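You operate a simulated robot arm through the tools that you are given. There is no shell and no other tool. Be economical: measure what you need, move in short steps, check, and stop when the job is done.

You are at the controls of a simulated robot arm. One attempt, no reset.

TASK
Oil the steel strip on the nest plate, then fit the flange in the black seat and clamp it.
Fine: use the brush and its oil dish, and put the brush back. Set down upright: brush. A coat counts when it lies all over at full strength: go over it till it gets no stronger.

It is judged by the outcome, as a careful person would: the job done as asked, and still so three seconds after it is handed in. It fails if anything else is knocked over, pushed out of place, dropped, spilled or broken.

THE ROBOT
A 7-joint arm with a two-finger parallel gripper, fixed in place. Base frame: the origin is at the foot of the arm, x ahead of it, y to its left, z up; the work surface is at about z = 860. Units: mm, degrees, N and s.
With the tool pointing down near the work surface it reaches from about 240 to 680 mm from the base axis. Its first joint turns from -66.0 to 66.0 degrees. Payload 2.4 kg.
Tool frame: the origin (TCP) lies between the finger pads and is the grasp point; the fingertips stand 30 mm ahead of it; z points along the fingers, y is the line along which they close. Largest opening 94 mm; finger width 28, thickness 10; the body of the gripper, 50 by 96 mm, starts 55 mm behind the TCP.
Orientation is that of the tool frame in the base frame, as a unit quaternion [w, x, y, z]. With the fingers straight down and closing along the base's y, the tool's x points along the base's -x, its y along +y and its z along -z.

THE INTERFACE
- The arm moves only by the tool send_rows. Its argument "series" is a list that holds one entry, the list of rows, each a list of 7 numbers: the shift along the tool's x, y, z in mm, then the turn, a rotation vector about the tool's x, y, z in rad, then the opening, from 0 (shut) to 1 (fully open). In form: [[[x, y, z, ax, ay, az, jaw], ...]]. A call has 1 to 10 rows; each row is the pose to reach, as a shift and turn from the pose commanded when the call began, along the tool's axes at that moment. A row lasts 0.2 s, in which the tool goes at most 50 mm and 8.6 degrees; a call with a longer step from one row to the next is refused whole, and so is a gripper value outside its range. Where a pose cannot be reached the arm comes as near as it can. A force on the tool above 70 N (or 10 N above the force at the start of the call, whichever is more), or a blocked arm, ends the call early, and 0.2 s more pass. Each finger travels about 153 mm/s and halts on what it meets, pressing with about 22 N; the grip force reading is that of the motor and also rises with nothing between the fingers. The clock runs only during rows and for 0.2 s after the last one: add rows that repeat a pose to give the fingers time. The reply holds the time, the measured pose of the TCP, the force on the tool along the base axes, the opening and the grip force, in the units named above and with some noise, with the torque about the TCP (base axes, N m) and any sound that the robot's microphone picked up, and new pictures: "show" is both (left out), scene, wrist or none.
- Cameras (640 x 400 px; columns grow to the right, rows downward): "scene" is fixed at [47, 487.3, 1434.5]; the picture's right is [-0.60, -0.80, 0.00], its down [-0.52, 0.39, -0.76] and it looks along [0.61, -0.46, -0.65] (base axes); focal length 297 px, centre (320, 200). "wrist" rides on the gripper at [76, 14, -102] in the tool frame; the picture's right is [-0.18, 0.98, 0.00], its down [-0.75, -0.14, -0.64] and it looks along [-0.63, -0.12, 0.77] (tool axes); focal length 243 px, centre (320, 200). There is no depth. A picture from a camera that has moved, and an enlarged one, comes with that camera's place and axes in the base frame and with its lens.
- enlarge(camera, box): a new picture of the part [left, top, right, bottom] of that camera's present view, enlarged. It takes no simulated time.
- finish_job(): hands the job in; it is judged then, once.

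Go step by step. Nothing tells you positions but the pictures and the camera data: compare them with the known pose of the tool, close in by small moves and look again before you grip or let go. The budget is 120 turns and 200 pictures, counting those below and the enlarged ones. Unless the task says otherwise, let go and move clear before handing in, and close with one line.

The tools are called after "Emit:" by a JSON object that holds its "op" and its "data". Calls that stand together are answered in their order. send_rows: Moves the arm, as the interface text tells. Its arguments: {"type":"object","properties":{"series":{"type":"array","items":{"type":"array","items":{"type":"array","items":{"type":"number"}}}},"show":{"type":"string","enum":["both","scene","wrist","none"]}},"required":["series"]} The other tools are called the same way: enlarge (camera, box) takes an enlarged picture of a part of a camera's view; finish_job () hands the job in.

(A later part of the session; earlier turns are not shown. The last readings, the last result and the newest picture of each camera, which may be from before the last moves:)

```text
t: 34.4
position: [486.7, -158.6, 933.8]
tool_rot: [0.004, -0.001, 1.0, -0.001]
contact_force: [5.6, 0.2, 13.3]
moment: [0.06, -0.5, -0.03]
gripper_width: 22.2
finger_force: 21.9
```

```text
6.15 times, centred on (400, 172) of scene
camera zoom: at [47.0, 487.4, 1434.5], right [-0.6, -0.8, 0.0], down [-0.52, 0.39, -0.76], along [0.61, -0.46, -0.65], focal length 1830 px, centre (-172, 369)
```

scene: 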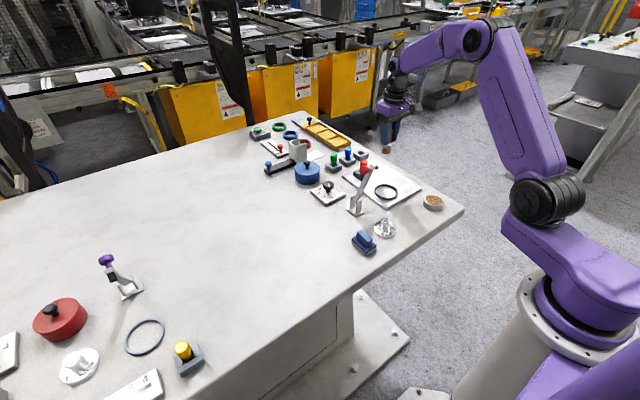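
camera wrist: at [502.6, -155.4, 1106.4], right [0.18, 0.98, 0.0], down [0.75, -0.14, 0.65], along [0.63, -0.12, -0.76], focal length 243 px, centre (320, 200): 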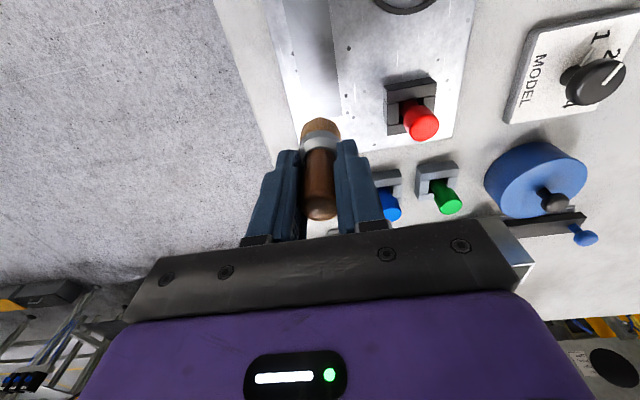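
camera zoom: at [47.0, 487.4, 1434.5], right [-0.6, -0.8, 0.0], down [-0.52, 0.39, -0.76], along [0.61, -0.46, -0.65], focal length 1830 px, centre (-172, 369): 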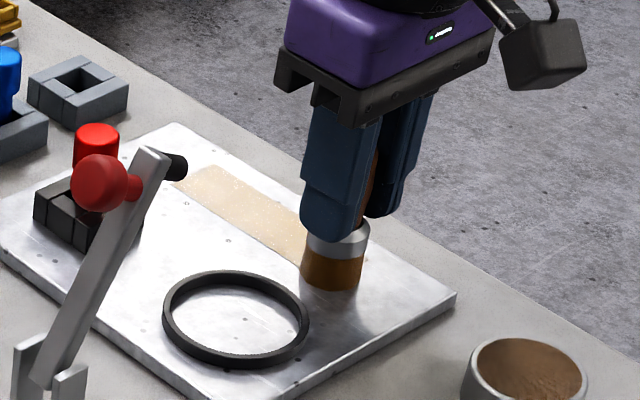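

Lift to a high point over the strip and look at the whole coat.

Emit:
{"op": "send_rows", "data": {"series": [[[0, -2, -40, 0, 0, 0, 0.1], [-25, -5, -80, 0, 0, 0, 0.1], [-50, -8, -120, 0, 0, 0, 0.1], [-75, -10, -160, 0, 0, 0, 0.1], [-80, -10, -186, 0, 0, 0, 0.1], [-80, -10, -186, 0, 0, 0, 0.1]]], "show": "none"}}

Emit:
{"op": "enlarge", "data": {"camera": "wrist", "box": [230, 0, 390, 120]}}

Emit:
{"op": "enlarge", "data": {"camera": "scene", "box": [375, 155, 415, 185]}}

```text
t: 35.8
position: [564.1, -167.4, 1118.2]
tool_rot: [0.002, -0.001, 1.0, 0.0]
contact_force: [0.1, 0.8, -0.5]
moment: [-0.01, 0.01, 0.0]
gripper_width: 22.1
finger_force: 21.4
```

```text
3.33 times, centred on (310, 60) of wrist
camera zoom: at [488.8, -153.2, 1223.0], right [0.18, 0.98, 0.0], down [0.75, -0.14, 0.65], along [0.63, -0.12, -0.76], focal length 809 px, centre (353, 667)
```

zoom: 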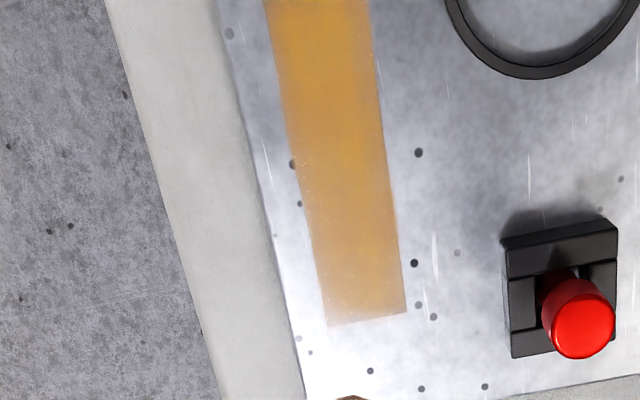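

```text
13.33 times, centred on (395, 170) of scene
camera zoom: at [47.1, 487.3, 1434.5], right [-0.6, -0.8, 0.0], down [-0.52, 0.39, -0.76], along [0.61, -0.46, -0.65], focal length 3966 px, centre (-680, 600)
```

zoom: 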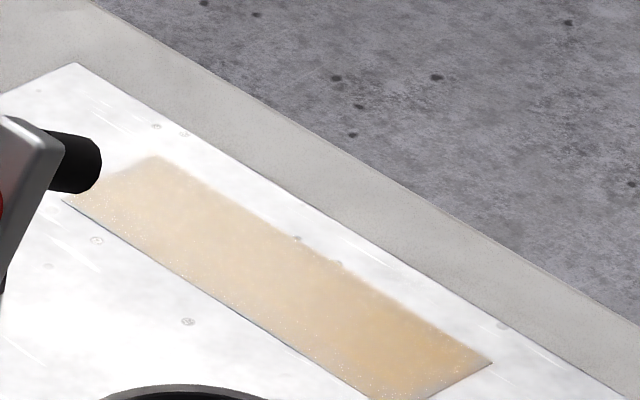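

Coat is paler at the edges and the far end; I'll do another pass with lanes centred on the strip's edges and beyond the ends.

Emit:
{"op": "send_rows", "data": {"series": [[[0, -16, 40, 0, 0, 0, 0.1], [0, -16, 85, 0, 0, 0, 0.1], [0, -16, 130, 0, 0, 0, 0.1], [0, -16, 170, 0, 0, 0, 0.1], [0, -16, 181, 0, 0, 0, 0.1], [0, -16, 184, 0, 0, 0, 0.1], [0, -16, 185, 0, 0, 0, 0.1], [0, -16, 185.5, 0, 0, 0, 0.1], [0, -16, 185.5, 0, 0, 0, 0.1]]], "show": "none"}}

```text
t: 37.8
position: [566.3, -184.0, 933.5]
tool_rot: [0.002, -0.001, 1.0, -0.002]
contact_force: [-2.2, 2.0, 6.8]
moment: [0.04, 0.04, 0.05]
gripper_width: 22.2
finger_force: 22.1
```

Emit:
{"op": "send_rows", "data": {"series": [[[-32, 0, 0.5, 0, 0, 0, 0.1], [-32, 17, 0.5, 0, 0, 0, 0.1], [-32, 34, 0.5, 0, 0, 0, 0.1], [-5, 34, 0.5, 0, 0, 0, 0.1], [24, 34, 0.5, 0, 0, 0, 0.1], [52, 34, 0.5, 0, 0, 0, 0.1], [80, 34, 0.5, 0, 0, 0, 0.1], [80, 17, 0.5, 0, 0, 0, 0.1], [80, 0, 0.5, 0, 0, 0, 0.1], [52, 0, 0.5, 0, 0, 0, 0.1]]], "show": "none"}}

Emit:
{"op": "send_rows", "data": {"series": [[[-28, 0, 0, 0, 0, 0, 0.1], [-56, 0, 0, 0, 0, 0, 0.1], [-85, 0, 0, 0, 0, 0, 0.1], [-85, 17, 0, 0, 0, 0, 0.1], [-85, 34, 0, 0, 0, 0, 0.1], [-56, 34, 0, 0, 0, 0, 0.1], [-28, 34, 0, 0, 0, 0, 0.1], [0, 34, 0, 0, 0, 0, 0.1], [28, 34, 0, 0, 0, 0, 0.1], [28, 17, 0, 0, 0, 0, 0.1]]], "show": "none"}}

Emit:
{"op": "send_rows", "data": {"series": [[[-30, 0, 0, 0, 0, 0, 0.1], [-60, 0, 0, 0, 0, 0, 0.1], [-90, 0, 0, 0, 0, 0, 0.1], [-114, 0, 0, 0, 0, 0, 0.1], [-114, -17, 0, 0, 0, 0, 0.1], [-85, -17, 0, 0, 0, 0, 0.1], [-56, -17, 0, 0, 0, 0, 0.1], [-28, -17, 0, 0, 0, 0, 0.1], [0, -17, 0, 0, 0, 0, 0.1], [0, 0, 0, 0, 0, 0, 0.1]]], "show": "none"}}

Emit:
{"op": "send_rows", "data": {"series": [[[0, 0, -40, 0, 0, 0, 0.1], [-25, 0, -80, 0, 0, 0, 0.1], [-50, 0, -120, 0, 0, 0, 0.1], [-75, 0, -160, 0, 0, 0, 0.1], [-80, 0, -186, 0, 0, 0, 0.1], [-80, 0, -186, 0, 0, 0, 0.1]]], "show": "none"}}

Emit:
{"op": "enlarge", "data": {"camera": "wrist", "box": [230, 0, 390, 120]}}

Emit:
{"op": "enlarge", "data": {"camera": "scene", "box": [375, 155, 415, 185]}}

```text
t: 40.0
position: [513.0, -186.4, 933.4]
tool_rot: [0.001, 0.0, 1.0, 0.0]
contact_force: [-10.0, -2.3, 31.3]
moment: [-0.15, 0.43, -0.02]
gripper_width: 22.4
finger_force: 22.3
```

```text
t: 42.2
position: [486.2, -166.6, 933.6]
tool_rot: [0.004, -0.002, 1.0, 0.0]
contact_force: [0.3, 7.2, 21.5]
moment: [0.37, -0.26, 0.07]
gripper_width: 22.2
finger_force: 22.2
```

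```text
t: 44.4
position: [485.6, -169.5, 932.2]
tool_rot: [0.004, 0.001, 1.0, -0.002]
contact_force: [-0.8, -10.3, 23.2]
moment: [-0.47, -0.13, -0.08]
gripper_width: 22.1
finger_force: 21.9
```

```text
t: 45.8
position: [563.5, -168.2, 1118.9]
tool_rot: [0.002, -0.001, 1.0, 0.0]
contact_force: [0.0, 0.3, -0.8]
moment: [-0.01, 0.0, -0.04]
gripper_width: 22.2
finger_force: 22.6
```

```text
3.33 times, centred on (310, 60) of wrist
camera zoom: at [488.1, -153.8, 1223.3], right [0.18, 0.98, 0.0], down [0.75, -0.14, 0.65], along [0.63, -0.12, -0.76], focal length 809 px, centre (353, 667)
```

zoom: 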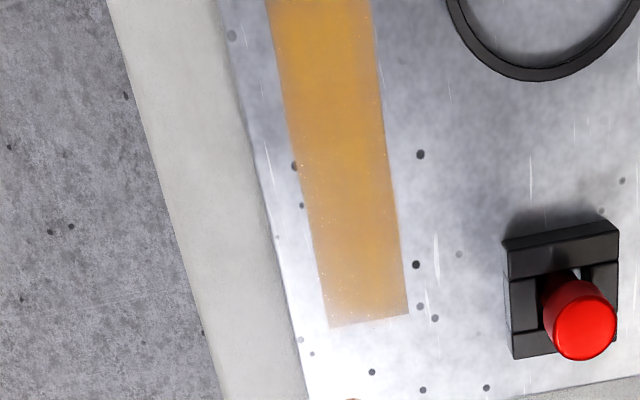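

```text
13.33 times, centred on (395, 170) of scene
camera zoom: at [47.1, 487.3, 1434.5], right [-0.6, -0.8, 0.0], down [-0.52, 0.39, -0.76], along [0.61, -0.46, -0.65], focal length 3966 px, centre (-680, 600)
```

zoom: 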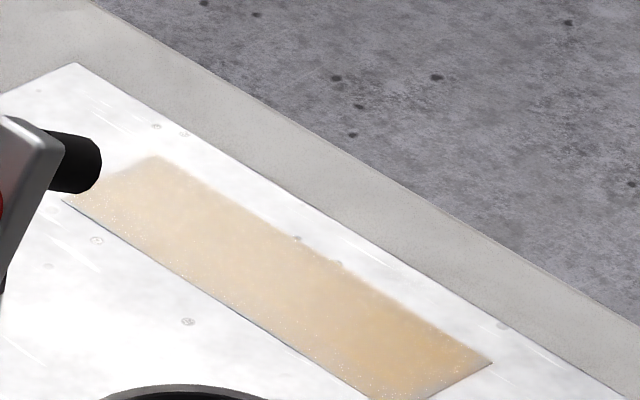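

Nearly saturated, though edges still blend off slightly. One more dip and pass with extra edge overrun to be certain.

Emit:
{"op": "send_rows", "data": {"series": [[[45, 1, 30, 0, 0, 0, 0.1], [90, 2, 60, 0, 0, 0, 0.1], [135, 3, 90, 0, 0, 0, 0.1], [175, 3, 120, 0, 0, 0, 0.1], [190, 4, 135, 0, 0, 0, 0.1], [190, 4, 155, 0, 0, 0, 0.1], [190, 4, 170, 0, 0, 0, 0.1], [190, 4, 176, 0, 0, 0, 0.1], [190, 4, 178, 0, 0, 0, 0.1], [190, 4, 178, 0, 0, 0, 0.1]]], "show": "none"}}

```text
refused: row 1 steps farther than a row can; nothing moved
```

Emit:
{"op": "send_rows", "data": {"series": [[[40, 1, 25, 0, 0, 0, 0.1], [80, 2, 50, 0, 0, 0, 0.1], [120, 3, 75, 0, 0, 0, 0.1], [160, 3, 100, 0, 0, 0, 0.1], [190, 4, 130, 0, 0, 0, 0.1], [190, 4, 155, 0, 0, 0, 0.1], [190, 4, 170, 0, 0, 0, 0.1], [190, 4, 175, 0, 0, 0, 0.1], [190, 4, 177, 0, 0, 0, 0.1], [190, 4, 178, 0, 0, 0, 0.1]]], "show": "none"}}

```text
t: 48.0
position: [376.3, -163.2, 942.9]
tool_rot: [0.004, -0.001, 1.0, -0.002]
contact_force: [-7.0, 3.5, 19.5]
moment: [0.21, 0.3, 0.02]
gripper_width: 22.5
finger_force: 21.9
stopped in row 10: the force on the tool passed its limit at 76 N (the readings are from after the stop); the commanded pose is now the measured one
```

Loaded. Back to the strip, over its left edge.

Emit:
{"op": "send_rows", "data": {"series": [[[0, 0, -10, 0, 0, 0, 0.1], [0, 0, -45, 0, 0, 0, 0.1], [-45, -8, -45, 0, 0, 0, 0.1], [-90, -15, -45, 0, 0, 0, 0.1], [-135, -20, -45, 0, 0, 0, 0.1], [-180, -24, -45, 0, 0, 0, 0.1], [-190, -24, -20, 0, 0, 0, 0.1], [-190, -24, 5, 0, 0, 0, 0.1], [-190, -24, 9, 0, 0, 0, 0.1], [-190, -24, 9, 0, 0, 0, 0.1]]], "show": "none"}}

Emit:
{"op": "send_rows", "data": {"series": [[[0, 0, 1, 0, 0, 0, 0.1], [0, 0, 1, 0, 0, 0, 0.1]]], "show": "none"}}

```text
t: 50.2
position: [566.4, -187.4, 934.8]
tool_rot: [0.004, 0.0, 1.0, -0.001]
contact_force: [-1.3, -0.3, -1.2]
moment: [0.01, -0.01, -0.03]
gripper_width: 22.1
finger_force: 22.0
```

```text
t: 50.8
position: [566.9, -186.8, 933.8]
tool_rot: [0.004, -0.001, 1.0, 0.0]
contact_force: [-0.1, 1.0, -0.9]
moment: [-0.03, -0.03, -0.02]
gripper_width: 22.4
finger_force: 22.1
```

Emit:
{"op": "send_rows", "data": {"series": [[[0, 0, 1, 0, 0, 0, 0.1], [0, 0, 1.5, 0, 0, 0, 0.1], [0, 0, 1.5, 0, 0, 0, 0.1]]], "show": "none"}}

```text
t: 51.6
position: [567.2, -187.9, 933.3]
tool_rot: [0.005, -0.001, 1.0, -0.002]
contact_force: [-5.7, 2.0, 14.9]
moment: [0.11, 0.13, 0.06]
gripper_width: 22.2
finger_force: 22.0
```

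Contact; now the perimeter loop and a middle pass.

Emit:
{"op": "send_rows", "data": {"series": [[[-34, 0, 0, 0, 0, 0, 0.1], [-34, 20, 0, 0, 0, 0, 0.1], [-34, 40, 0, 0, 0, 0, 0.1], [-5, 40, 0, 0, 0, 0, 0.1], [24, 40, 0, 0, 0, 0, 0.1], [52, 40, 0, 0, 0, 0, 0.1], [82, 40, 0, 0, 0, 0, 0.1], [82, 20, 0, 0, 0, 0, 0.1], [82, 0, 0, 0, 0, 0, 0.1], [52, 0, 0, 0, 0, 0, 0.1]]], "show": "none"}}

Emit:
{"op": "send_rows", "data": {"series": [[[-28, 0, 0, 0, 0, 0, 0.1], [-56, 0, 0, 0, 0, 0, 0.1], [-86, 0, 0, 0, 0, 0, 0.1], [-86, 14, 0, 0, 0, 0, 0.1], [-56, 14, 0, 0, 0, 0, 0.1], [-28, 14, 0, 0, 0, 0, 0.1], [0, 14, 0, 0, 0, 0, 0.1], [30, 14, 0, 0, 0, 0, 0.1], [30, 28, 0, 0, 0, 0, 0.1], [0, 28, 0, 0, 0, 0, 0.1]]], "show": "none"}}

Emit:
{"op": "send_rows", "data": {"series": [[[-30, 0, 0, 0, 0, 0, 0.1], [-60, 0, 0, 0, 0, 0, 0.1], [-86, 0, 0, 0, 0, 0, 0.1], [-86, -20, 0, 0, 0, 0, 0.1], [-60, -20, 0, 0, 0, 0, 0.1], [-30, -20, 0, 0, 0, 0, 0.1], [0, -20, 0, 0, 0, 0, 0.1], [30, -20, 0, 0, 0, 0, 0.1], [30, -9, 0, 0, 0, 0, 0.1], [30, -9, -5, 0, 0, 0, 0.1]]], "show": "none"}}

Emit:
{"op": "send_rows", "data": {"series": [[[0, 0, -40, 0, 0, 0, 0.1], [-25, 0, -80, 0, 0, 0, 0.1], [-50, 0, -120, 0, 0, 0, 0.1], [-75, 0, -160, 0, 0, 0, 0.1], [-80, 0, -180, 0, 0, 0, 0.1], [-80, 0, -180, 0, 0, 0, 0.1]]], "show": "none"}}

Emit:
{"op": "enlarge", "data": {"camera": "wrist", "box": [230, 0, 390, 120]}}

Emit:
{"op": "enlarge", "data": {"camera": "scene", "box": [375, 155, 415, 185]}}

```text
t: 53.8
position: [513.8, -192.2, 932.3]
tool_rot: [0.003, 0.0, 1.0, -0.002]
contact_force: [-10.3, -4.1, 28.5]
moment: [-0.22, 0.4, -0.04]
gripper_width: 22.3
finger_force: 22.0
```

```text
t: 56.0
position: [514.4, -159.6, 933.7]
tool_rot: [0.003, -0.001, 1.0, -0.001]
contact_force: [-15.4, -1.0, 41.4]
moment: [-0.05, 0.54, 0.0]
gripper_width: 22.3
finger_force: 21.5
```

```text
t: 58.2
position: [483.2, -167.2, 935.7]
tool_rot: [0.001, -0.001, 1.0, 0.0]
contact_force: [0.0, -0.3, -0.7]
moment: [-0.02, -0.01, 0.0]
gripper_width: 22.5
finger_force: 21.9
```

```text
t: 59.6
position: [563.4, -167.7, 1116.8]
tool_rot: [0.004, -0.001, 1.0, -0.001]
contact_force: [0.3, -0.1, -0.4]
moment: [-0.03, -0.02, -0.01]
gripper_width: 22.1
finger_force: 21.7
```

```text
3.33 times, centred on (310, 60) of wrist
camera zoom: at [487.6, -153.8, 1220.5], right [0.18, 0.98, 0.0], down [0.75, -0.14, 0.65], along [0.64, -0.12, -0.76], focal length 809 px, centre (353, 667)
```

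zoom: 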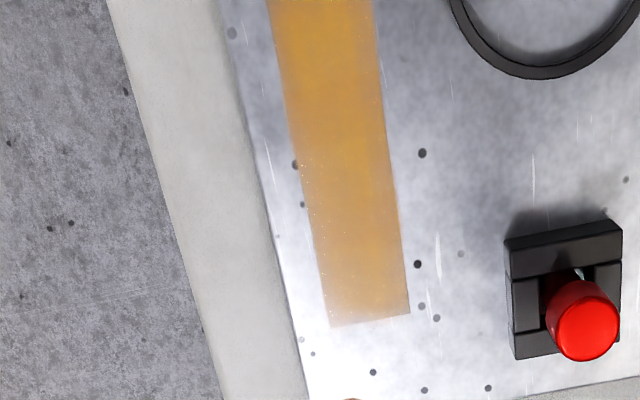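

```text
13.33 times, centred on (395, 170) of scene
camera zoom: at [47.1, 487.3, 1434.5], right [-0.6, -0.8, 0.0], down [-0.52, 0.39, -0.76], along [0.61, -0.46, -0.65], focal length 3966 px, centre (-680, 600)
```

zoom: 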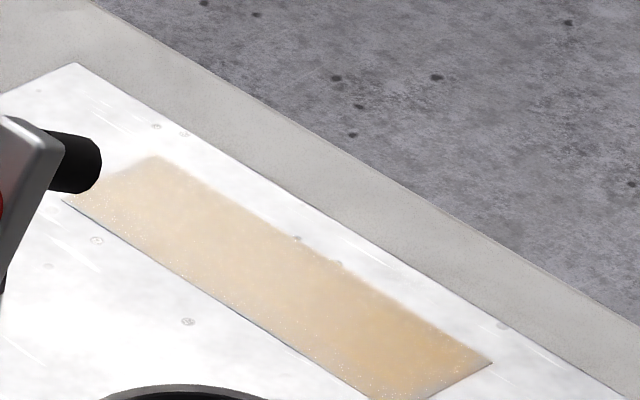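

No stronger than before: the coat is saturated. Now bring the brush back to its place at (367,−71.5), keeping away from the clamp.

Emit:
{"op": "send_rows", "data": {"series": [[[45, 0, 20, 0, 0, 0, 0.1], [90, 0, 40, 0, 0, 0, 0.1], [135, 5, 60, 0, 0, 0, 0.1], [175, 25, 80, 0, 0, 0, 0.1], [197, 60, 100, 0, 0, 0, 0.1], [197, 97, 120, 0, 0, 0, 0.1], [197, 97, 150, 0, 0, 0, 0.1], [197, 97, 175, 0, 0, 0, 0.1], [197, 97, 183, 0, 0, 0, 0.1], [197, 97, 183, 0, 0, 0, 0.1]]], "show": "wrist"}}

Emit:
{"op": "enlarge", "data": {"camera": "scene", "box": [370, 160, 450, 230]}}

```text
t: 61.8
position: [368.7, -72.4, 933.8]
tool_rot: [0.005, -0.001, 1.0, -0.001]
contact_force: [0.0, 0.9, 0.2]
moment: [0.02, 0.03, 0.02]
gripper_width: 22.4
finger_force: 21.9
camera wrist: at [291.1, -57.9, 1035.2], right [0.18, 0.98, 0.0], down [0.75, -0.14, 0.65], along [0.64, -0.12, -0.76], focal length 243 px, centre (320, 200)
```

wrist: 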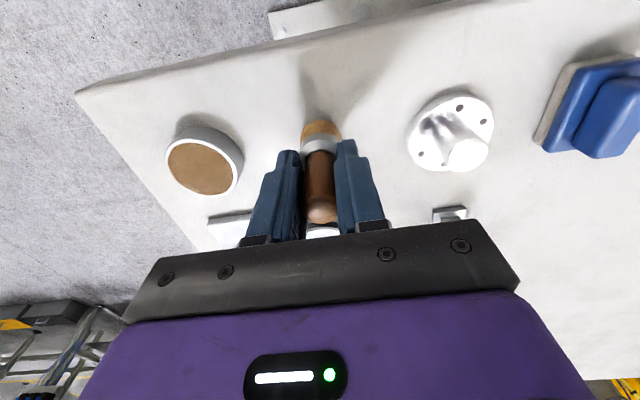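

```text
5.71 times, centred on (410, 195) of scene
camera zoom: at [47.1, 487.3, 1434.5], right [-0.6, -0.8, 0.0], down [-0.52, 0.39, -0.76], along [0.61, -0.46, -0.65], focal length 1700 px, centre (-194, 229)
```

zoom: 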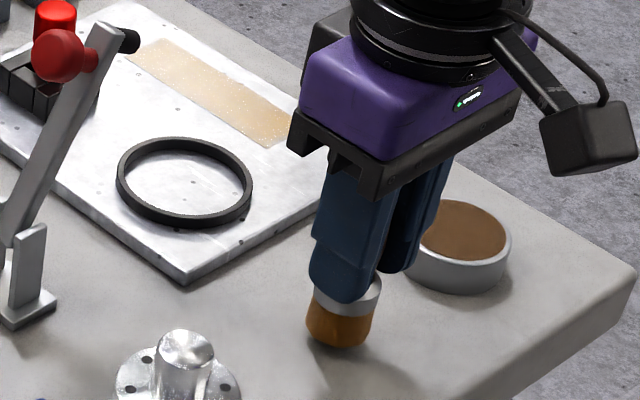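

Lower in small steps until the foot touches the table.

Emit:
{"op": "send_rows", "data": {"series": [[[0, 0, 2, 0, 0.008, 0, 0.1], [0, 0, 4, 0, 0.008, 0, 0.1], [0, 0, 5, 0, 0.008, 0, 0.1], [0, 0, 5, 0, 0.008, 0, 0.1]]], "show": "none"}}

```text
t: 62.8
position: [367.1, -72.1, 926.9]
tool_rot: [-0.001, -0.001, 1.0, -0.002]
contact_force: [-0.8, 0.1, -0.8]
moment: [0.01, 0.02, -0.01]
gripper_width: 22.3
finger_force: 21.7
```

Emit:
{"op": "send_rows", "data": {"series": [[[0, 0, 1, 0, 0, 0, 0.1], [0, 0, 1, 0, 0, 0, 0.1]]], "show": "none"}}

Emit:
{"op": "send_rows", "data": {"series": [[[0, 0, 1, 0, 0, 0, 0.1], [0, 0, 1, 0, 0, 0, 0.1]]], "show": "none"}}

```text
t: 63.4
position: [367.9, -72.0, 926.3]
tool_rot: [0.0, -0.001, 1.0, -0.001]
contact_force: [-0.9, 1.3, -0.5]
moment: [0.0, 0.0, 0.0]
gripper_width: 22.2
finger_force: 22.0
```

```text
t: 64.0
position: [367.3, -72.7, 925.1]
tool_rot: [0.0, 0.0, 1.0, -0.002]
contact_force: [-0.6, -0.5, -1.2]
moment: [0.0, -0.03, 0.05]
gripper_width: 22.2
finger_force: 22.0
```

Emit:
{"op": "send_rows", "data": {"series": [[[0, 0, 1, 0, 0, 0, 0.1], [0, 0, 1, 0, 0, 0, 0.1]]], "show": "none"}}

Emit:
{"op": "enlarge", "data": {"camera": "scene", "box": [390, 180, 440, 230]}}

```text
t: 64.6
position: [366.9, -72.2, 923.4]
tool_rot: [0.0, -0.001, 1.0, -0.001]
contact_force: [-0.5, -0.9, -1.1]
moment: [0.01, 0.0, 0.05]
gripper_width: 22.2
finger_force: 22.2
```

```text
8.00 times, centred on (415, 205) of scene
camera zoom: at [47.1, 487.3, 1434.5], right [-0.6, -0.8, 0.0], down [-0.52, 0.39, -0.76], along [0.61, -0.46, -0.65], focal length 2380 px, centre (-440, 160)
```

zoom: 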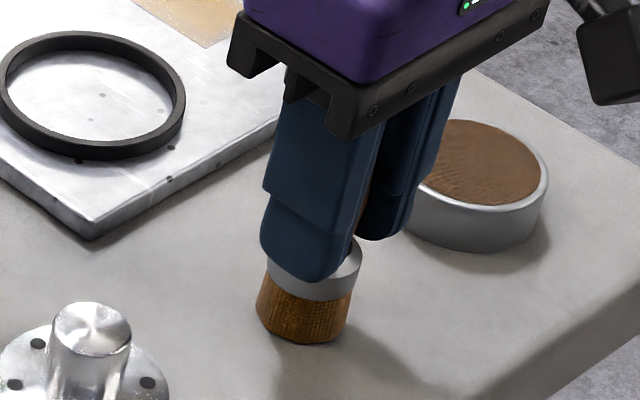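

Emit:
{"op": "send_rows", "data": {"series": [[[0, 0, 1, 0, 0, 0, 0.1], [0, 0, 1, 0, 0, 0, 0.1]]], "show": "none"}}

Emit:
{"op": "send_rows", "data": {"series": [[[0, 0, 1, 0, 0, 0, 0.1], [0, 0, 1, 0, 0, 0, 0.1]]], "show": "none"}}

```text
t: 65.2
position: [368.3, -72.9, 924.5]
tool_rot: [0.0, -0.001, 1.0, 0.0]
contact_force: [-3.0, 0.9, 11.4]
moment: [0.01, -0.06, 0.01]
gripper_width: 22.3
finger_force: 22.2
```

```text
t: 65.8
position: [368.4, -72.9, 923.3]
tool_rot: [0.0, -0.001, 1.0, -0.002]
contact_force: [-6.0, 0.2, 41.2]
moment: [0.07, -0.04, -0.02]
gripper_width: 22.2
finger_force: 21.5
```

The foot is on the table; ease back a touch and open.

Emit:
{"op": "send_rows", "data": {"series": [[[0, 0, -1.2, 0, 0, 0, 0.1], [0, 0, -1.2, 0, 0, 0, 0.28], [0, 0, -1.2, 0, 0, 0, 0.45], [0, 0, -1.2, 0, 0, 0, 0.55], [0, 0, -1.2, 0, 0, 0, 0.55]]], "show": "wrist"}}

Emit:
{"op": "enlarge", "data": {"camera": "scene", "box": [390, 180, 440, 230]}}

```text
t: 67.0
position: [367.1, -72.7, 923.6]
tool_rot: [0.0, -0.002, 1.0, -0.001]
contact_force: [0.4, 0.0, 0.4]
moment: [-0.02, -0.03, 0.07]
gripper_width: 51.7
finger_force: 0.1
camera wrist: at [292.2, -58.0, 1027.4], right [0.18, 0.98, 0.0], down [0.75, -0.14, 0.64], along [0.63, -0.12, -0.77], focal length 243 px, centre (320, 200)
```

wrist: 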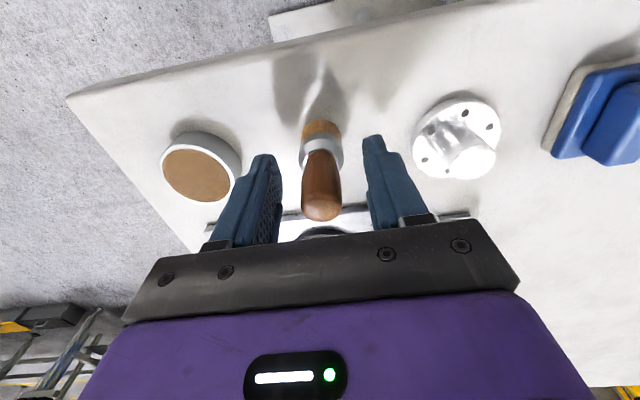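

```text
8.00 times, centred on (415, 205) of scene
camera zoom: at [47.0, 487.3, 1434.5], right [-0.6, -0.8, 0.0], down [-0.52, 0.39, -0.76], along [0.61, -0.46, -0.65], focal length 2380 px, centre (-440, 160)
```

zoom: 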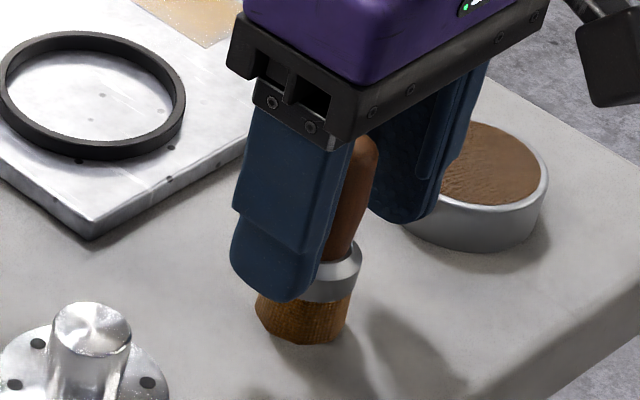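

The brush stands upright. I rise straight off it, then turn the tool 90° (fingers closing along x, camera on the −y side) while moving above the flange.

Emit:
{"op": "send_rows", "data": {"series": [[[0, 0, -40, 0, 0, 0, 0.55], [0, 0, -85, 0, 0, 0, 0.55], [0, 0, -130, 0, 0, -0.1, 0.6], [-4, 20, -140, 0, 0, -0.24, 0.7], [-8, 45, -140, 0, 0, -0.38, 0.7], [-12, 70, -140, 0, 0, -0.52, 0.7], [-16, 92, -140, 0, 0, -0.66, 0.7], [-16, 92, -140, 0, 0, -0.8, 0.7], [-16, 92, -140, 0, 0, -0.94, 0.7], [-16, 92, -140, 0, 0, -1.08, 0.7]]], "show": "none"}}

```text
t: 69.2
position: [383.4, 19.6, 1063.8]
tool_rot: [0.0, -0.516, 0.856, -0.002]
contact_force: [-0.6, -0.5, -0.5]
moment: [0.02, 0.02, -0.02]
gripper_width: 66.0
finger_force: 0.1
```

Emit:
{"op": "send_rows", "data": {"series": [[[0, 0, 0, 0, 0, -0.14, 0.7], [0, 0, 0, 0, 0, -0.28, 0.7], [0, 0, 0, 0, 0, -0.42, 0.7], [0, 0, 0, 0, 0, -0.4868, 0.7], [0, 0, 0, 0, 0, -0.4868, 0.7]]]}}

Emit:
{"op": "enlarge", "data": {"camera": "wrist", "box": [220, 50, 440, 190]}}

Emit:
{"op": "enlarge", "data": {"camera": "scene", "box": [340, 170, 440, 250]}}

```text
t: 70.4
position: [383.2, 19.8, 1063.7]
tool_rot: [-0.001, -0.707, 0.707, 0.0]
contact_force: [0.4, 0.3, -1.3]
moment: [0.01, 0.02, 0.0]
gripper_width: 66.0
finger_force: 0.1
camera wrist: at [369.9, -55.7, 1167.1], right [-0.98, 0.18, 0.0], down [0.14, 0.75, 0.64], along [0.12, 0.63, -0.77], focal length 243 px, centre (320, 200)
```

scene: 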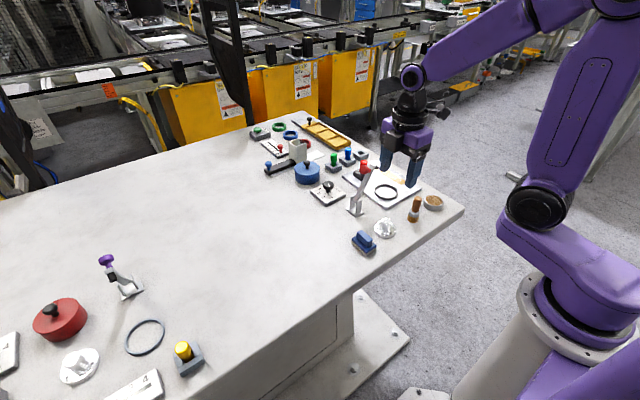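
wrist: 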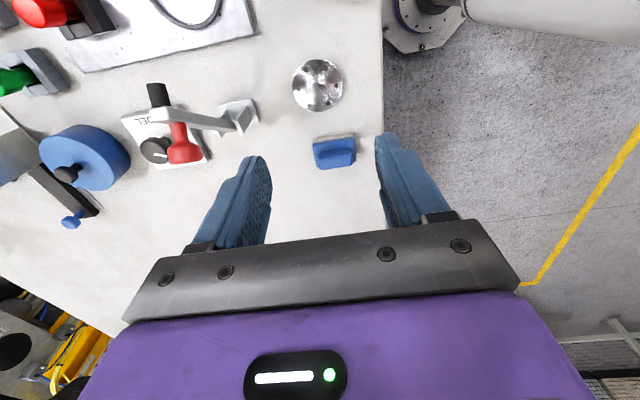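

```text
2.86 times, centred on (330, 120) of wrist
camera zoom: at [369.9, -55.7, 1167.1], right [-0.98, 0.18, 0.0], down [0.14, 0.75, 0.64], along [0.12, 0.63, -0.77], focal length 693 px, centre (291, 429)
```

zoom: 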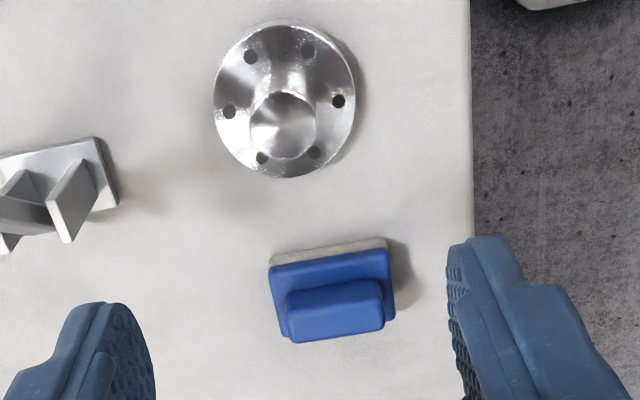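

```text
5.00 times, centred on (390, 210) of scene
camera zoom: at [47.0, 487.3, 1434.5], right [-0.6, -0.8, 0.0], down [-0.52, 0.39, -0.76], along [0.61, -0.46, -0.65], focal length 1487 px, centre (-30, 150)
```

zoom: 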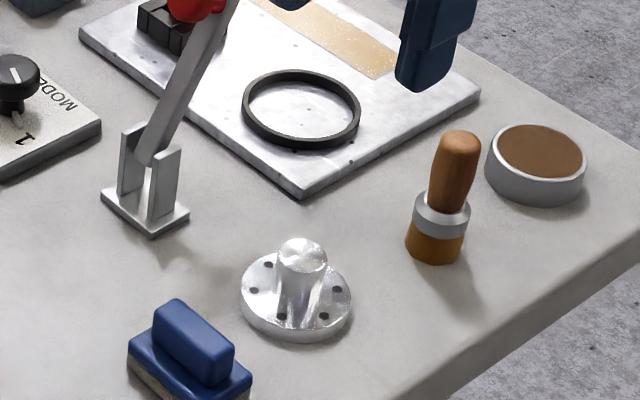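

The flange is about (387.5,19.5), disc ⌀57, hub ⌀24 with top z≈903; the ring's inside is ≈62. I descend partway and recheck alignment.

Emit:
{"op": "send_rows", "data": {"series": [[[0, -4, 40, 0, 0, 0, 0.7], [0, -4, 80, 0, 0, 0, 0.65], [0, -4, 115, 0, 0, 0, 0.55], [0, -4, 128, 0, 0, 0, 0.5], [0, -4, 128, 0, 0, 0, 0.5]]], "show": "none"}}

Emit:
{"op": "enlarge", "data": {"camera": "wrist", "box": [220, 70, 440, 240]}}

Emit:
{"op": "enlarge", "data": {"camera": "scene", "box": [340, 170, 440, 250]}}

```text
t: 71.6
position: [386.8, 19.9, 935.6]
tool_rot: [0.0, -0.706, 0.708, -0.001]
contact_force: [0.1, 0.6, -0.3]
moment: [0.0, -0.05, 0.01]
gripper_width: 47.0
finger_force: 0.0
```

```text
2.35 times, centred on (330, 155) of wrist
camera zoom: at [373.9, -55.9, 1039.7], right [-0.98, 0.19, 0.0], down [0.14, 0.75, 0.64], along [0.12, 0.63, -0.77], focal length 571 px, centre (296, 306)
```

zoom: 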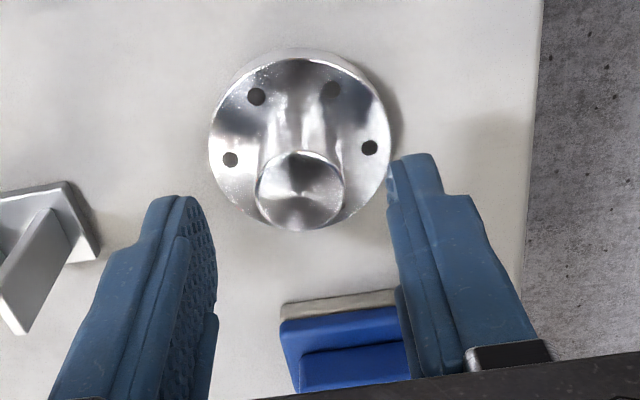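

```text
5.00 times, centred on (390, 210) of scene
camera zoom: at [47.0, 487.3, 1434.5], right [-0.6, -0.8, 0.0], down [-0.52, 0.39, -0.76], along [0.61, -0.46, -0.65], focal length 1487 px, centre (-30, 150)
```

zoom: 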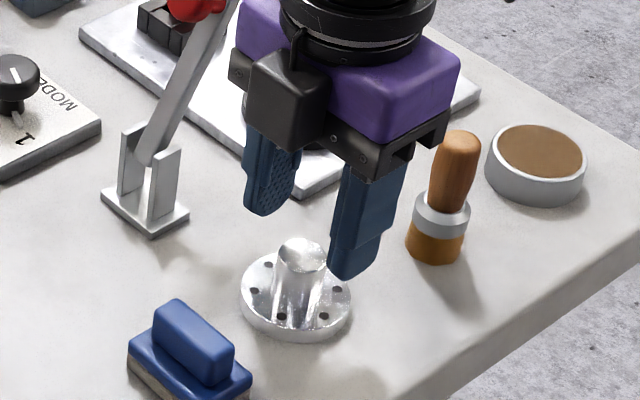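

Aligned. Down to z≈905 and grip the hub.

Emit:
{"op": "send_rows", "data": {"series": [[[0, 0, 15, 0, 0, 0, 0.5], [0, 0, 27, 0, 0, 0, 0.5], [0, 0, 30, 0, 0, 0, 0.5], [0, 0, 30, 0, 0, 0, 0.35], [0, 0, 30, 0, 0, 0, 0.15], [0, 0, 30, 0, 0, 0, 0.1], [0, 0, 30, 0, 0, 0, 0.1]]], "show": "none"}}

Emit:
{"op": "enlarge", "data": {"camera": "wrist", "box": [220, 70, 440, 240]}}

Emit:
{"op": "enlarge", "data": {"camera": "scene", "box": [340, 170, 440, 250]}}

```text
t: 73.2
position: [388.5, 19.6, 904.6]
tool_rot: [-0.002, -0.706, 0.708, 0.0]
contact_force: [-0.5, -0.8, 0.0]
moment: [-0.01, 0.0, -0.01]
gripper_width: 25.2
finger_force: 21.4
```

```text
2.35 times, centred on (330, 155) of wrist
camera zoom: at [373.9, -56.0, 1009.5], right [-0.98, 0.19, 0.0], down [0.14, 0.75, 0.64], along [0.12, 0.63, -0.77], focal length 571 px, centre (296, 306)
```

zoom: 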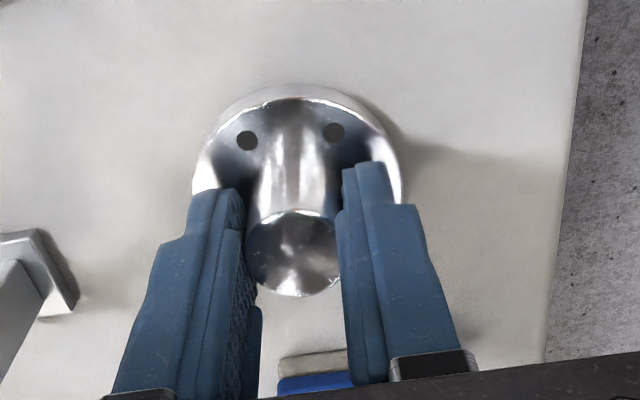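

```text
5.00 times, centred on (390, 210) of scene
camera zoom: at [47.1, 487.3, 1434.5], right [-0.6, -0.8, 0.0], down [-0.52, 0.39, -0.76], along [0.61, -0.46, -0.65], focal length 1487 px, centre (-30, 150)
```

zoom: 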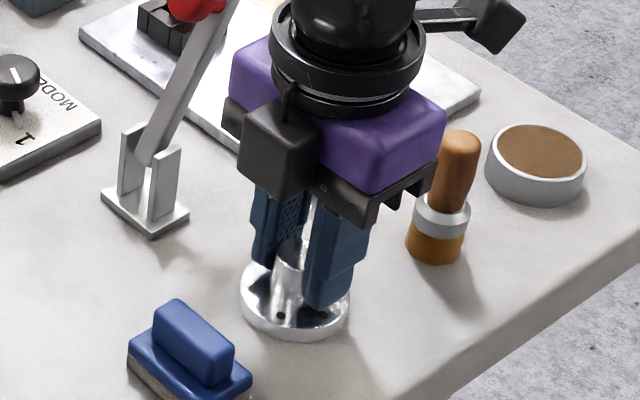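

Flange gripped at TCP z 904.6 (foot at 860). I lift high (above the clamp) and move to near the seat, so the wrist camera can see the ring directly from above.

Emit:
{"op": "send_rows", "data": {"series": [[[0, 0, -20, 0, 0, 0, 0.1], [0, 0, -60, 0, 0, 0, 0.1], [0, 0, -105, 0, 0, 0, 0.1], [0, 0, -150, 0, 0, 0, 0.1], [0, 0, -170, 0, 0, 0, 0.1], [20, -30, -170, 0, 0, 0, 0.1], [45, -65, -170, 0, 0, 0, 0.1], [68, -90, -170, 0, 0, 0, 0.1], [80, -101, -170, 0, 0, 0, 0.1], [80, -101, -170, 0, 0, 0, 0.1]]]}}

Emit:
{"op": "enlarge", "data": {"camera": "wrist", "box": [220, 0, 420, 160]}}

```text
t: 75.4
position: [489.1, -60.9, 1076.6]
tool_rot: [-0.001, -0.707, 0.708, 0.0]
contact_force: [0.6, 0.0, -1.3]
moment: [0.03, -0.02, 0.0]
gripper_width: 9.6
finger_force: 0.1
camera wrist: at [474.6, -136.4, 1179.9], right [-0.98, 0.19, 0.0], down [0.14, 0.75, 0.64], along [0.12, 0.63, -0.77], focal length 243 px, centre (320, 200)
```

scene: 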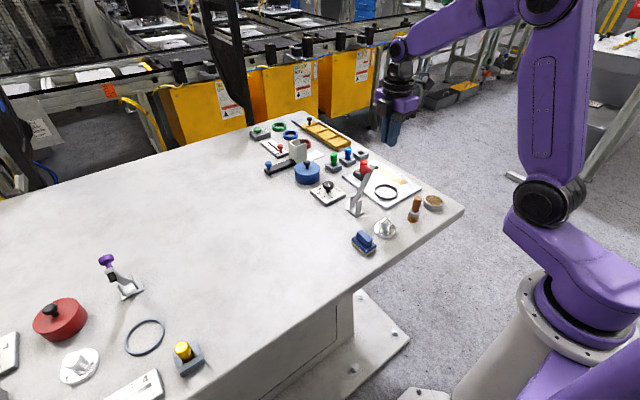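
wrist: 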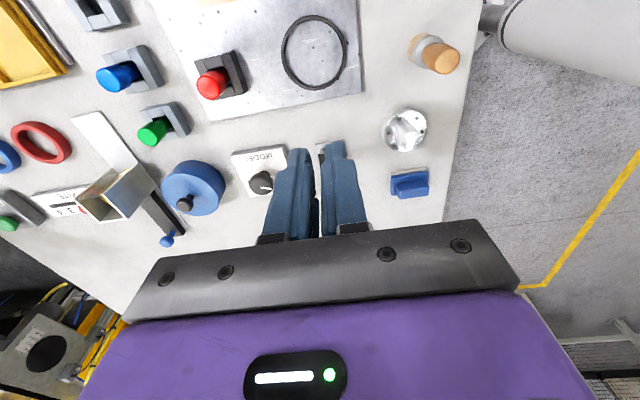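

```text
2.50 times, centred on (320, 80) of wrist
camera zoom: at [474.6, -136.4, 1179.9], right [-0.98, 0.19, 0.0], down [0.14, 0.75, 0.64], along [0.12, 0.63, -0.77], focal length 606 px, centre (320, 500)
```

zoom: 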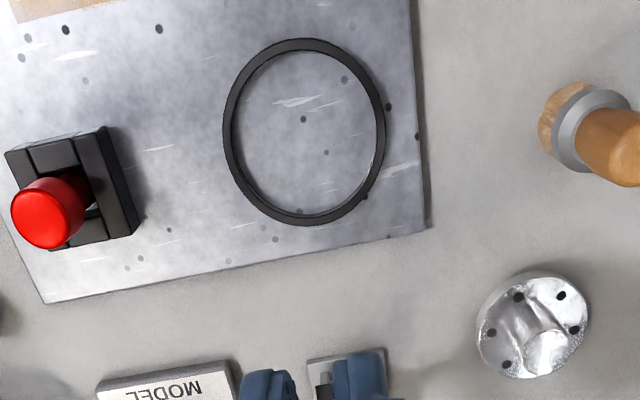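

The flange slipped out of the grip and still stands in its place. I'll look at it closely to see the hub shape, and note the ring while here.

Emit:
{"op": "enlarge", "data": {"camera": "scene", "box": [365, 205, 405, 245]}}

Emit:
{"op": "enlarge", "data": {"camera": "wrist", "box": [370, 90, 440, 170]}}

Emit:
{"op": "enlarge", "data": {"camera": "wrist", "box": [270, 0, 370, 100]}}

```text
10.00 times, centred on (385, 225) of scene
camera zoom: at [47.1, 487.3, 1434.5], right [-0.6, -0.8, 0.0], down [-0.52, 0.39, -0.76], along [0.61, -0.46, -0.65], focal length 2974 px, centre (-330, -50)
```

zoom: 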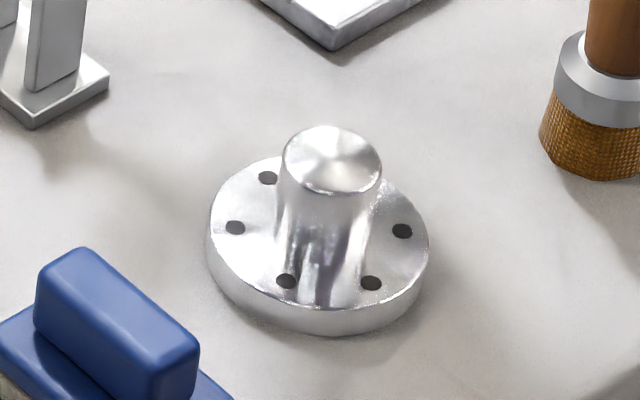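

```text
5.00 times, centred on (405, 130) of wrist
camera zoom: at [474.6, -136.4, 1179.9], right [-0.98, 0.19, 0.0], down [0.14, 0.75, 0.64], along [0.12, 0.63, -0.77], focal length 1213 px, centre (-105, 550)
```

zoom: 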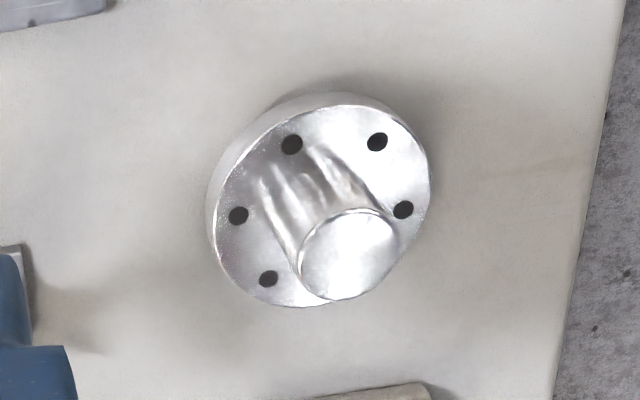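

```text
4.00 times, centred on (320, 50) of wrist
camera zoom: at [474.6, -136.4, 1179.9], right [-0.98, 0.19, 0.0], down [0.14, 0.75, 0.64], along [0.12, 0.63, -0.77], focal length 970 px, centre (320, 800)
```

zoom: 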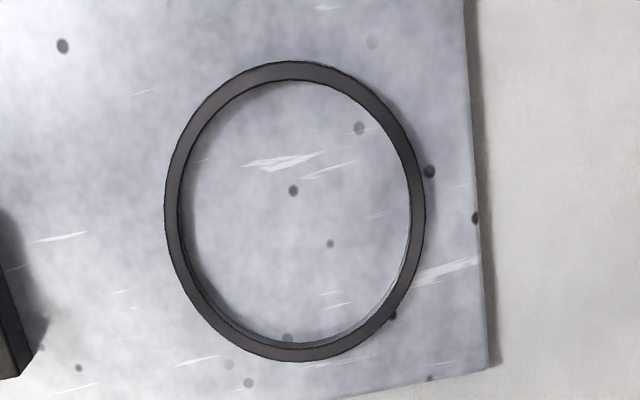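

The hub is a plain ⌀25 cylinder; it seems the flange just slid out on the fast lift. The ring's centre I now put at (489.4,−91). I go back, grip deeper, and lift slowly.

Emit:
{"op": "send_rows", "data": {"series": [[[-20, 25, 0, 0, 0, 0, 0.3], [-40, 50, 0, 0, 0, 0, 0.5], [-60, 75, 0, 0, 0, 0, 0.5], [-80, 101.5, 0, 0, 0, 0, 0.5], [-80, 101.5, 45, 0, 0, 0, 0.5], [-80, 101.5, 90, 0, 0, 0, 0.5], [-80, 101.5, 130, 0, 0, 0, 0.5], [-80, 101.5, 160, 0, 0, 0, 0.5], [-80, 101.5, 168, 0, 0, 0, 0.5], [-80, 101.5, 171, 0, 0, 0, 0.5]]], "show": "none"}}

Emit:
{"op": "enlarge", "data": {"camera": "wrist", "box": [220, 70, 440, 240]}}

Emit:
{"op": "enlarge", "data": {"camera": "scene", "box": [360, 190, 410, 240]}}

```text
t: 77.6
position: [387.5, 19.9, 902.4]
tool_rot: [-0.001, -0.706, 0.708, 0.0]
contact_force: [0.0, -0.1, -0.2]
moment: [-0.02, 0.04, 0.03]
gripper_width: 47.1
finger_force: 0.1
```

```text
2.35 times, centred on (330, 155) of wrist
camera zoom: at [373.3, -56.1, 1007.8], right [-0.98, 0.19, 0.0], down [0.14, 0.75, 0.64], along [0.12, 0.63, -0.77], focal length 571 px, centre (296, 306)
```

zoom: 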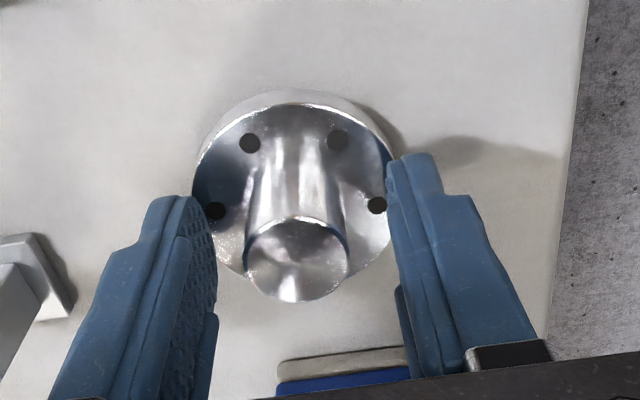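

```text
8.00 times, centred on (385, 215) of scene
camera zoom: at [47.0, 487.3, 1434.5], right [-0.6, -0.8, 0.0], down [-0.52, 0.39, -0.76], along [0.61, -0.46, -0.65], focal length 2380 px, centre (-200, 80)
```

zoom: 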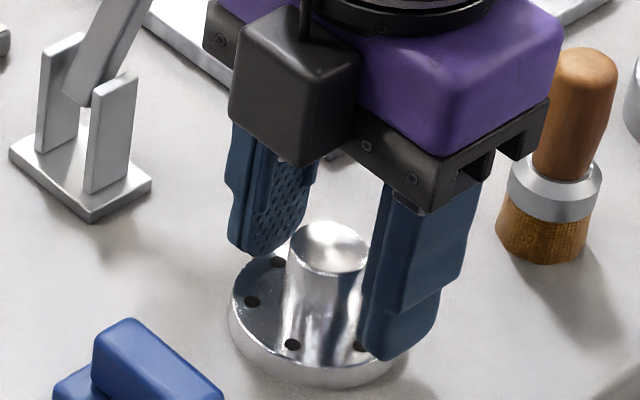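

Emit:
{"op": "send_rows", "data": {"series": [[[0, 0, 0, 0, 0, 0, 0.3], [0, 0, 0, 0, 0, 0, 0.1], [0, 0, 0, 0, 0, 0, 0], [0, 0, 0, 0, 0, 0, 0], [0, 0, 0, 0, 0, 0, 0], [0, 0, -1, 0, 0, 0, 0], [0, 0, -2, 0, 0, 0, 0], [0, 0, -4, 0, 0, 0, 0], [0, 0, -7, 0, 0, 0, 0], [0, 0, -10, 0, 0, 0, 0]]], "show": "none"}}

Emit:
{"op": "enlarge", "data": {"camera": "wrist", "box": [220, 70, 440, 240]}}

Emit:
{"op": "enlarge", "data": {"camera": "scene", "box": [360, 190, 410, 240]}}

```text
t: 79.8
position: [387.3, 19.6, 913.4]
tool_rot: [-0.001, -0.707, 0.707, -0.001]
contact_force: [-0.4, -0.1, -3.9]
moment: [-0.01, 0.03, 0.0]
gripper_width: 24.9
finger_force: 21.8
```

```text
2.35 times, centred on (330, 155) of wrist
camera zoom: at [373.0, -55.9, 1018.3], right [-0.98, 0.19, 0.0], down [0.14, 0.75, 0.64], along [0.12, 0.63, -0.77], focal length 571 px, centre (296, 306)
```

zoom: 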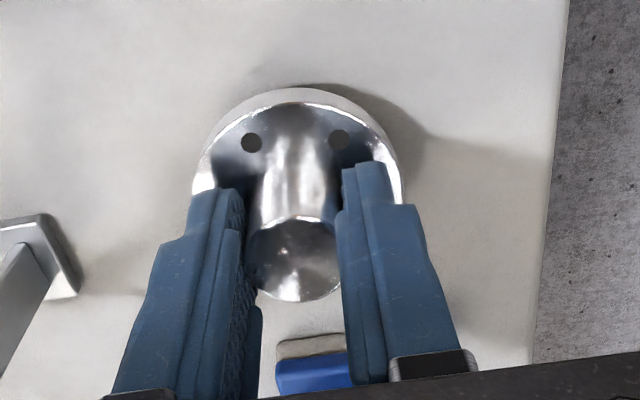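

```text
8.00 times, centred on (385, 215) of scene
camera zoom: at [47.1, 487.3, 1434.5], right [-0.6, -0.8, 0.0], down [-0.52, 0.39, -0.76], along [0.61, -0.46, -0.65], focal length 2380 px, centre (-200, 80)
```

zoom: 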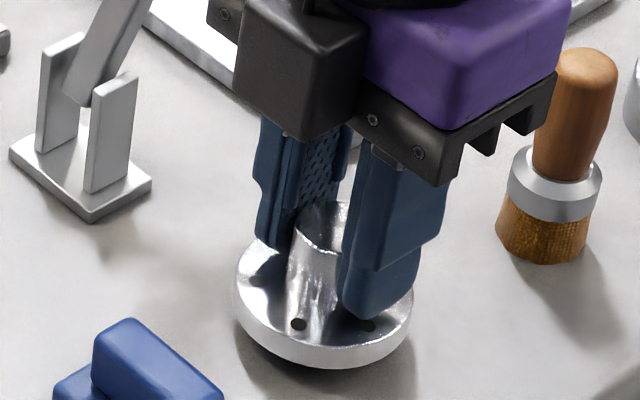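

Held this time (about 3.5 N weight). Raise gently to z≈965.

Emit:
{"op": "send_rows", "data": {"series": [[[0, 0, -4, 0, 0, 0, 0], [0, 0, -9, 0, 0, 0, 0], [0, 0, -15, 0, 0, 0, 0], [0, 0, -21, 0, 0, 0, 0], [0, 0, -27, 0, 0, 0, 0], [0, 0, -33, 0, 0, 0, 0], [0, 0, -39, 0, 0, 0, 0], [0, 0, -45, 0, 0, 0, 0], [0, 0, -50, 0, 0, 0, 0], [0, 0, -53, 0, 0, 0, 0]]], "show": "none"}}

Emit:
{"op": "send_rows", "data": {"series": [[[0, -4, 0, 0, 0, 0, 0], [0, -11, 0, 0, 0, 0, 0], [0, -19, 0, 0, 0, 0, 0], [2, -27, 0, 0, 0, 0, 0], [7, -34, 0, 0, 0, 0, 0], [14, -38, 0, 0, 0, 0, 0], [23, -40, 0, 0, 0, 0, 0], [32, -40, 0, 0, 0, 0, 0], [42, -40, 0, 0, 0, 0, 0], [50, -40, 0, 0, 0, 0, 0]]], "show": "none"}}

Emit:
{"op": "send_rows", "data": {"series": [[[7, 0, 0, 0, 0, 0, 0], [15, 0, 0, 0, 0, 0, 0], [25, 0, 0, 0, 0, 0, 0], [35, 0, 0, 0, 0, 0, 0], [45, -2, 0, 0, 0, 0, 0], [53, -7, 0, 0, 0, 0, 0], [58, -14, 0, 0, 0, 0, 0], [60, -24, 0, 0, 0, 0, 0], [60, -34, 0, 0, 0, 0, 0], [60, -40, 0, 0, 0, 0, 0]]]}}

```text
t: 82.0
position: [386.8, 20.1, 967.6]
tool_rot: [-0.001, -0.706, 0.708, 0.0]
contact_force: [0.3, 0.0, -3.6]
moment: [0.0, 0.01, 0.02]
gripper_width: 25.3
finger_force: 21.6
```

```text
t: 84.2
position: [427.8, -30.2, 967.1]
tool_rot: [-0.001, -0.706, 0.709, 0.0]
contact_force: [1.0, 0.7, -2.3]
moment: [0.0, -0.01, 0.01]
gripper_width: 25.1
finger_force: 22.1
```

```text
t: 86.4
position: [467.9, -90.8, 967.8]
tool_rot: [-0.001, -0.706, 0.708, 0.0]
contact_force: [-0.3, -0.4, -2.9]
moment: [-0.04, 0.0, 0.01]
gripper_width: 25.0
finger_force: 22.3
camera wrist: at [453.4, -166.4, 1071.4], right [-0.98, 0.19, 0.0], down [0.14, 0.75, 0.64], along [0.12, 0.63, -0.77], focal length 243 px, centre (320, 200)
```

scene: 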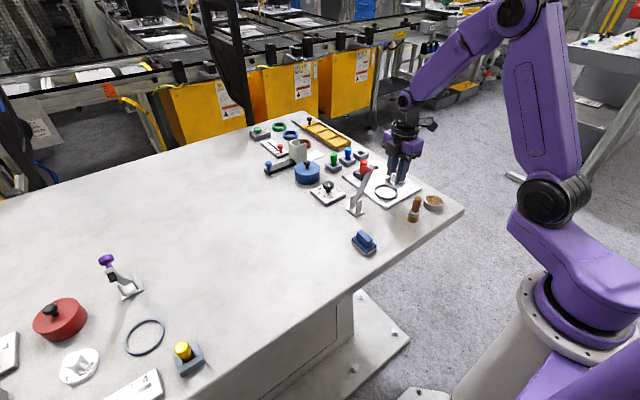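
wrist: 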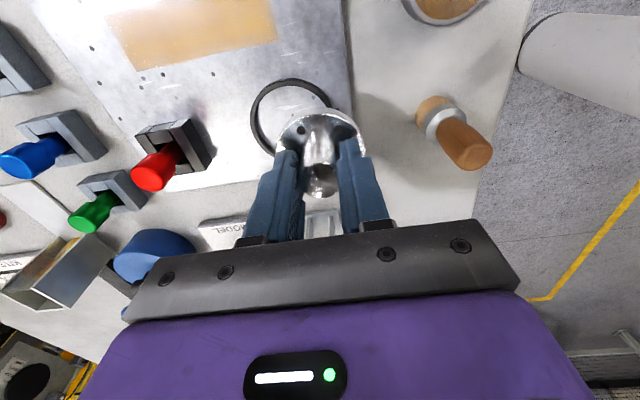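

Over the plate. Move to (489.4,−90.6) and lower to just above the ring.

Emit:
{"op": "send_rows", "data": {"series": [[[0, -5, 0, 0, 0, 0, 0], [0, -12, 0, 0, 0, 0, 0], [0, -18, 0, 0, 0, 0, 0], [0, -21.5, 3, 0, 0, 0, 0], [0, -21.5, 10, 0, 0, 0, 0], [0, -21.5, 18, 0, 0, 0, 0], [0, -21.5, 26, 0, 0, 0, 0], [0, -21.5, 33, 0, 0, 0, 0], [0, -21.5, 38, 0, 0, 0, 0], [0, -21.5, 38, 0, 0, 0, 0]]], "show": "none"}}

Emit:
{"op": "enlarge", "data": {"camera": "wrist", "box": [230, 70, 410, 230]}}

Emit:
{"op": "enlarge", "data": {"camera": "scene", "box": [350, 150, 420, 220]}}

```text
t: 88.6
position: [488.4, -91.1, 929.7]
tool_rot: [-0.001, -0.706, 0.708, -0.001]
contact_force: [0.6, 0.0, -2.9]
moment: [0.0, 0.01, 0.03]
gripper_width: 25.2
finger_force: 21.9
```

```text
2.50 times, centred on (320, 150) of wrist
camera zoom: at [474.4, -166.1, 1033.5], right [-0.98, 0.19, 0.0], down [0.14, 0.75, 0.64], along [0.12, 0.63, -0.77], focal length 606 px, centre (320, 325)
```

zoom: 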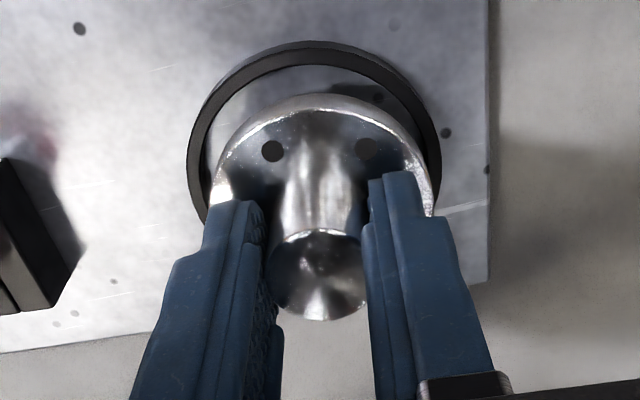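

```text
5.71 times, centred on (385, 185) of scene
camera zoom: at [47.1, 487.3, 1434.5], right [-0.6, -0.8, 0.0], down [-0.52, 0.39, -0.76], along [0.61, -0.46, -0.65], focal length 1700 px, centre (-51, 286)
```

zoom: 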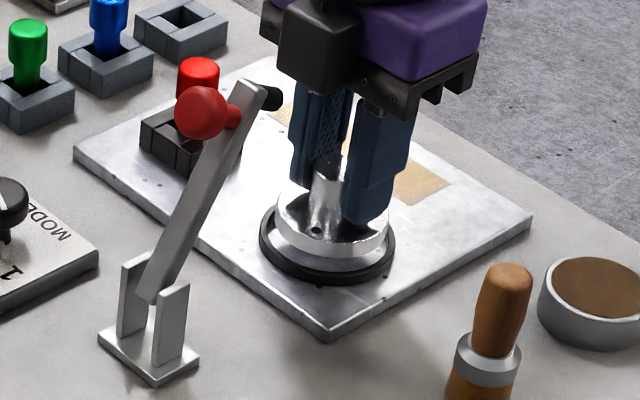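

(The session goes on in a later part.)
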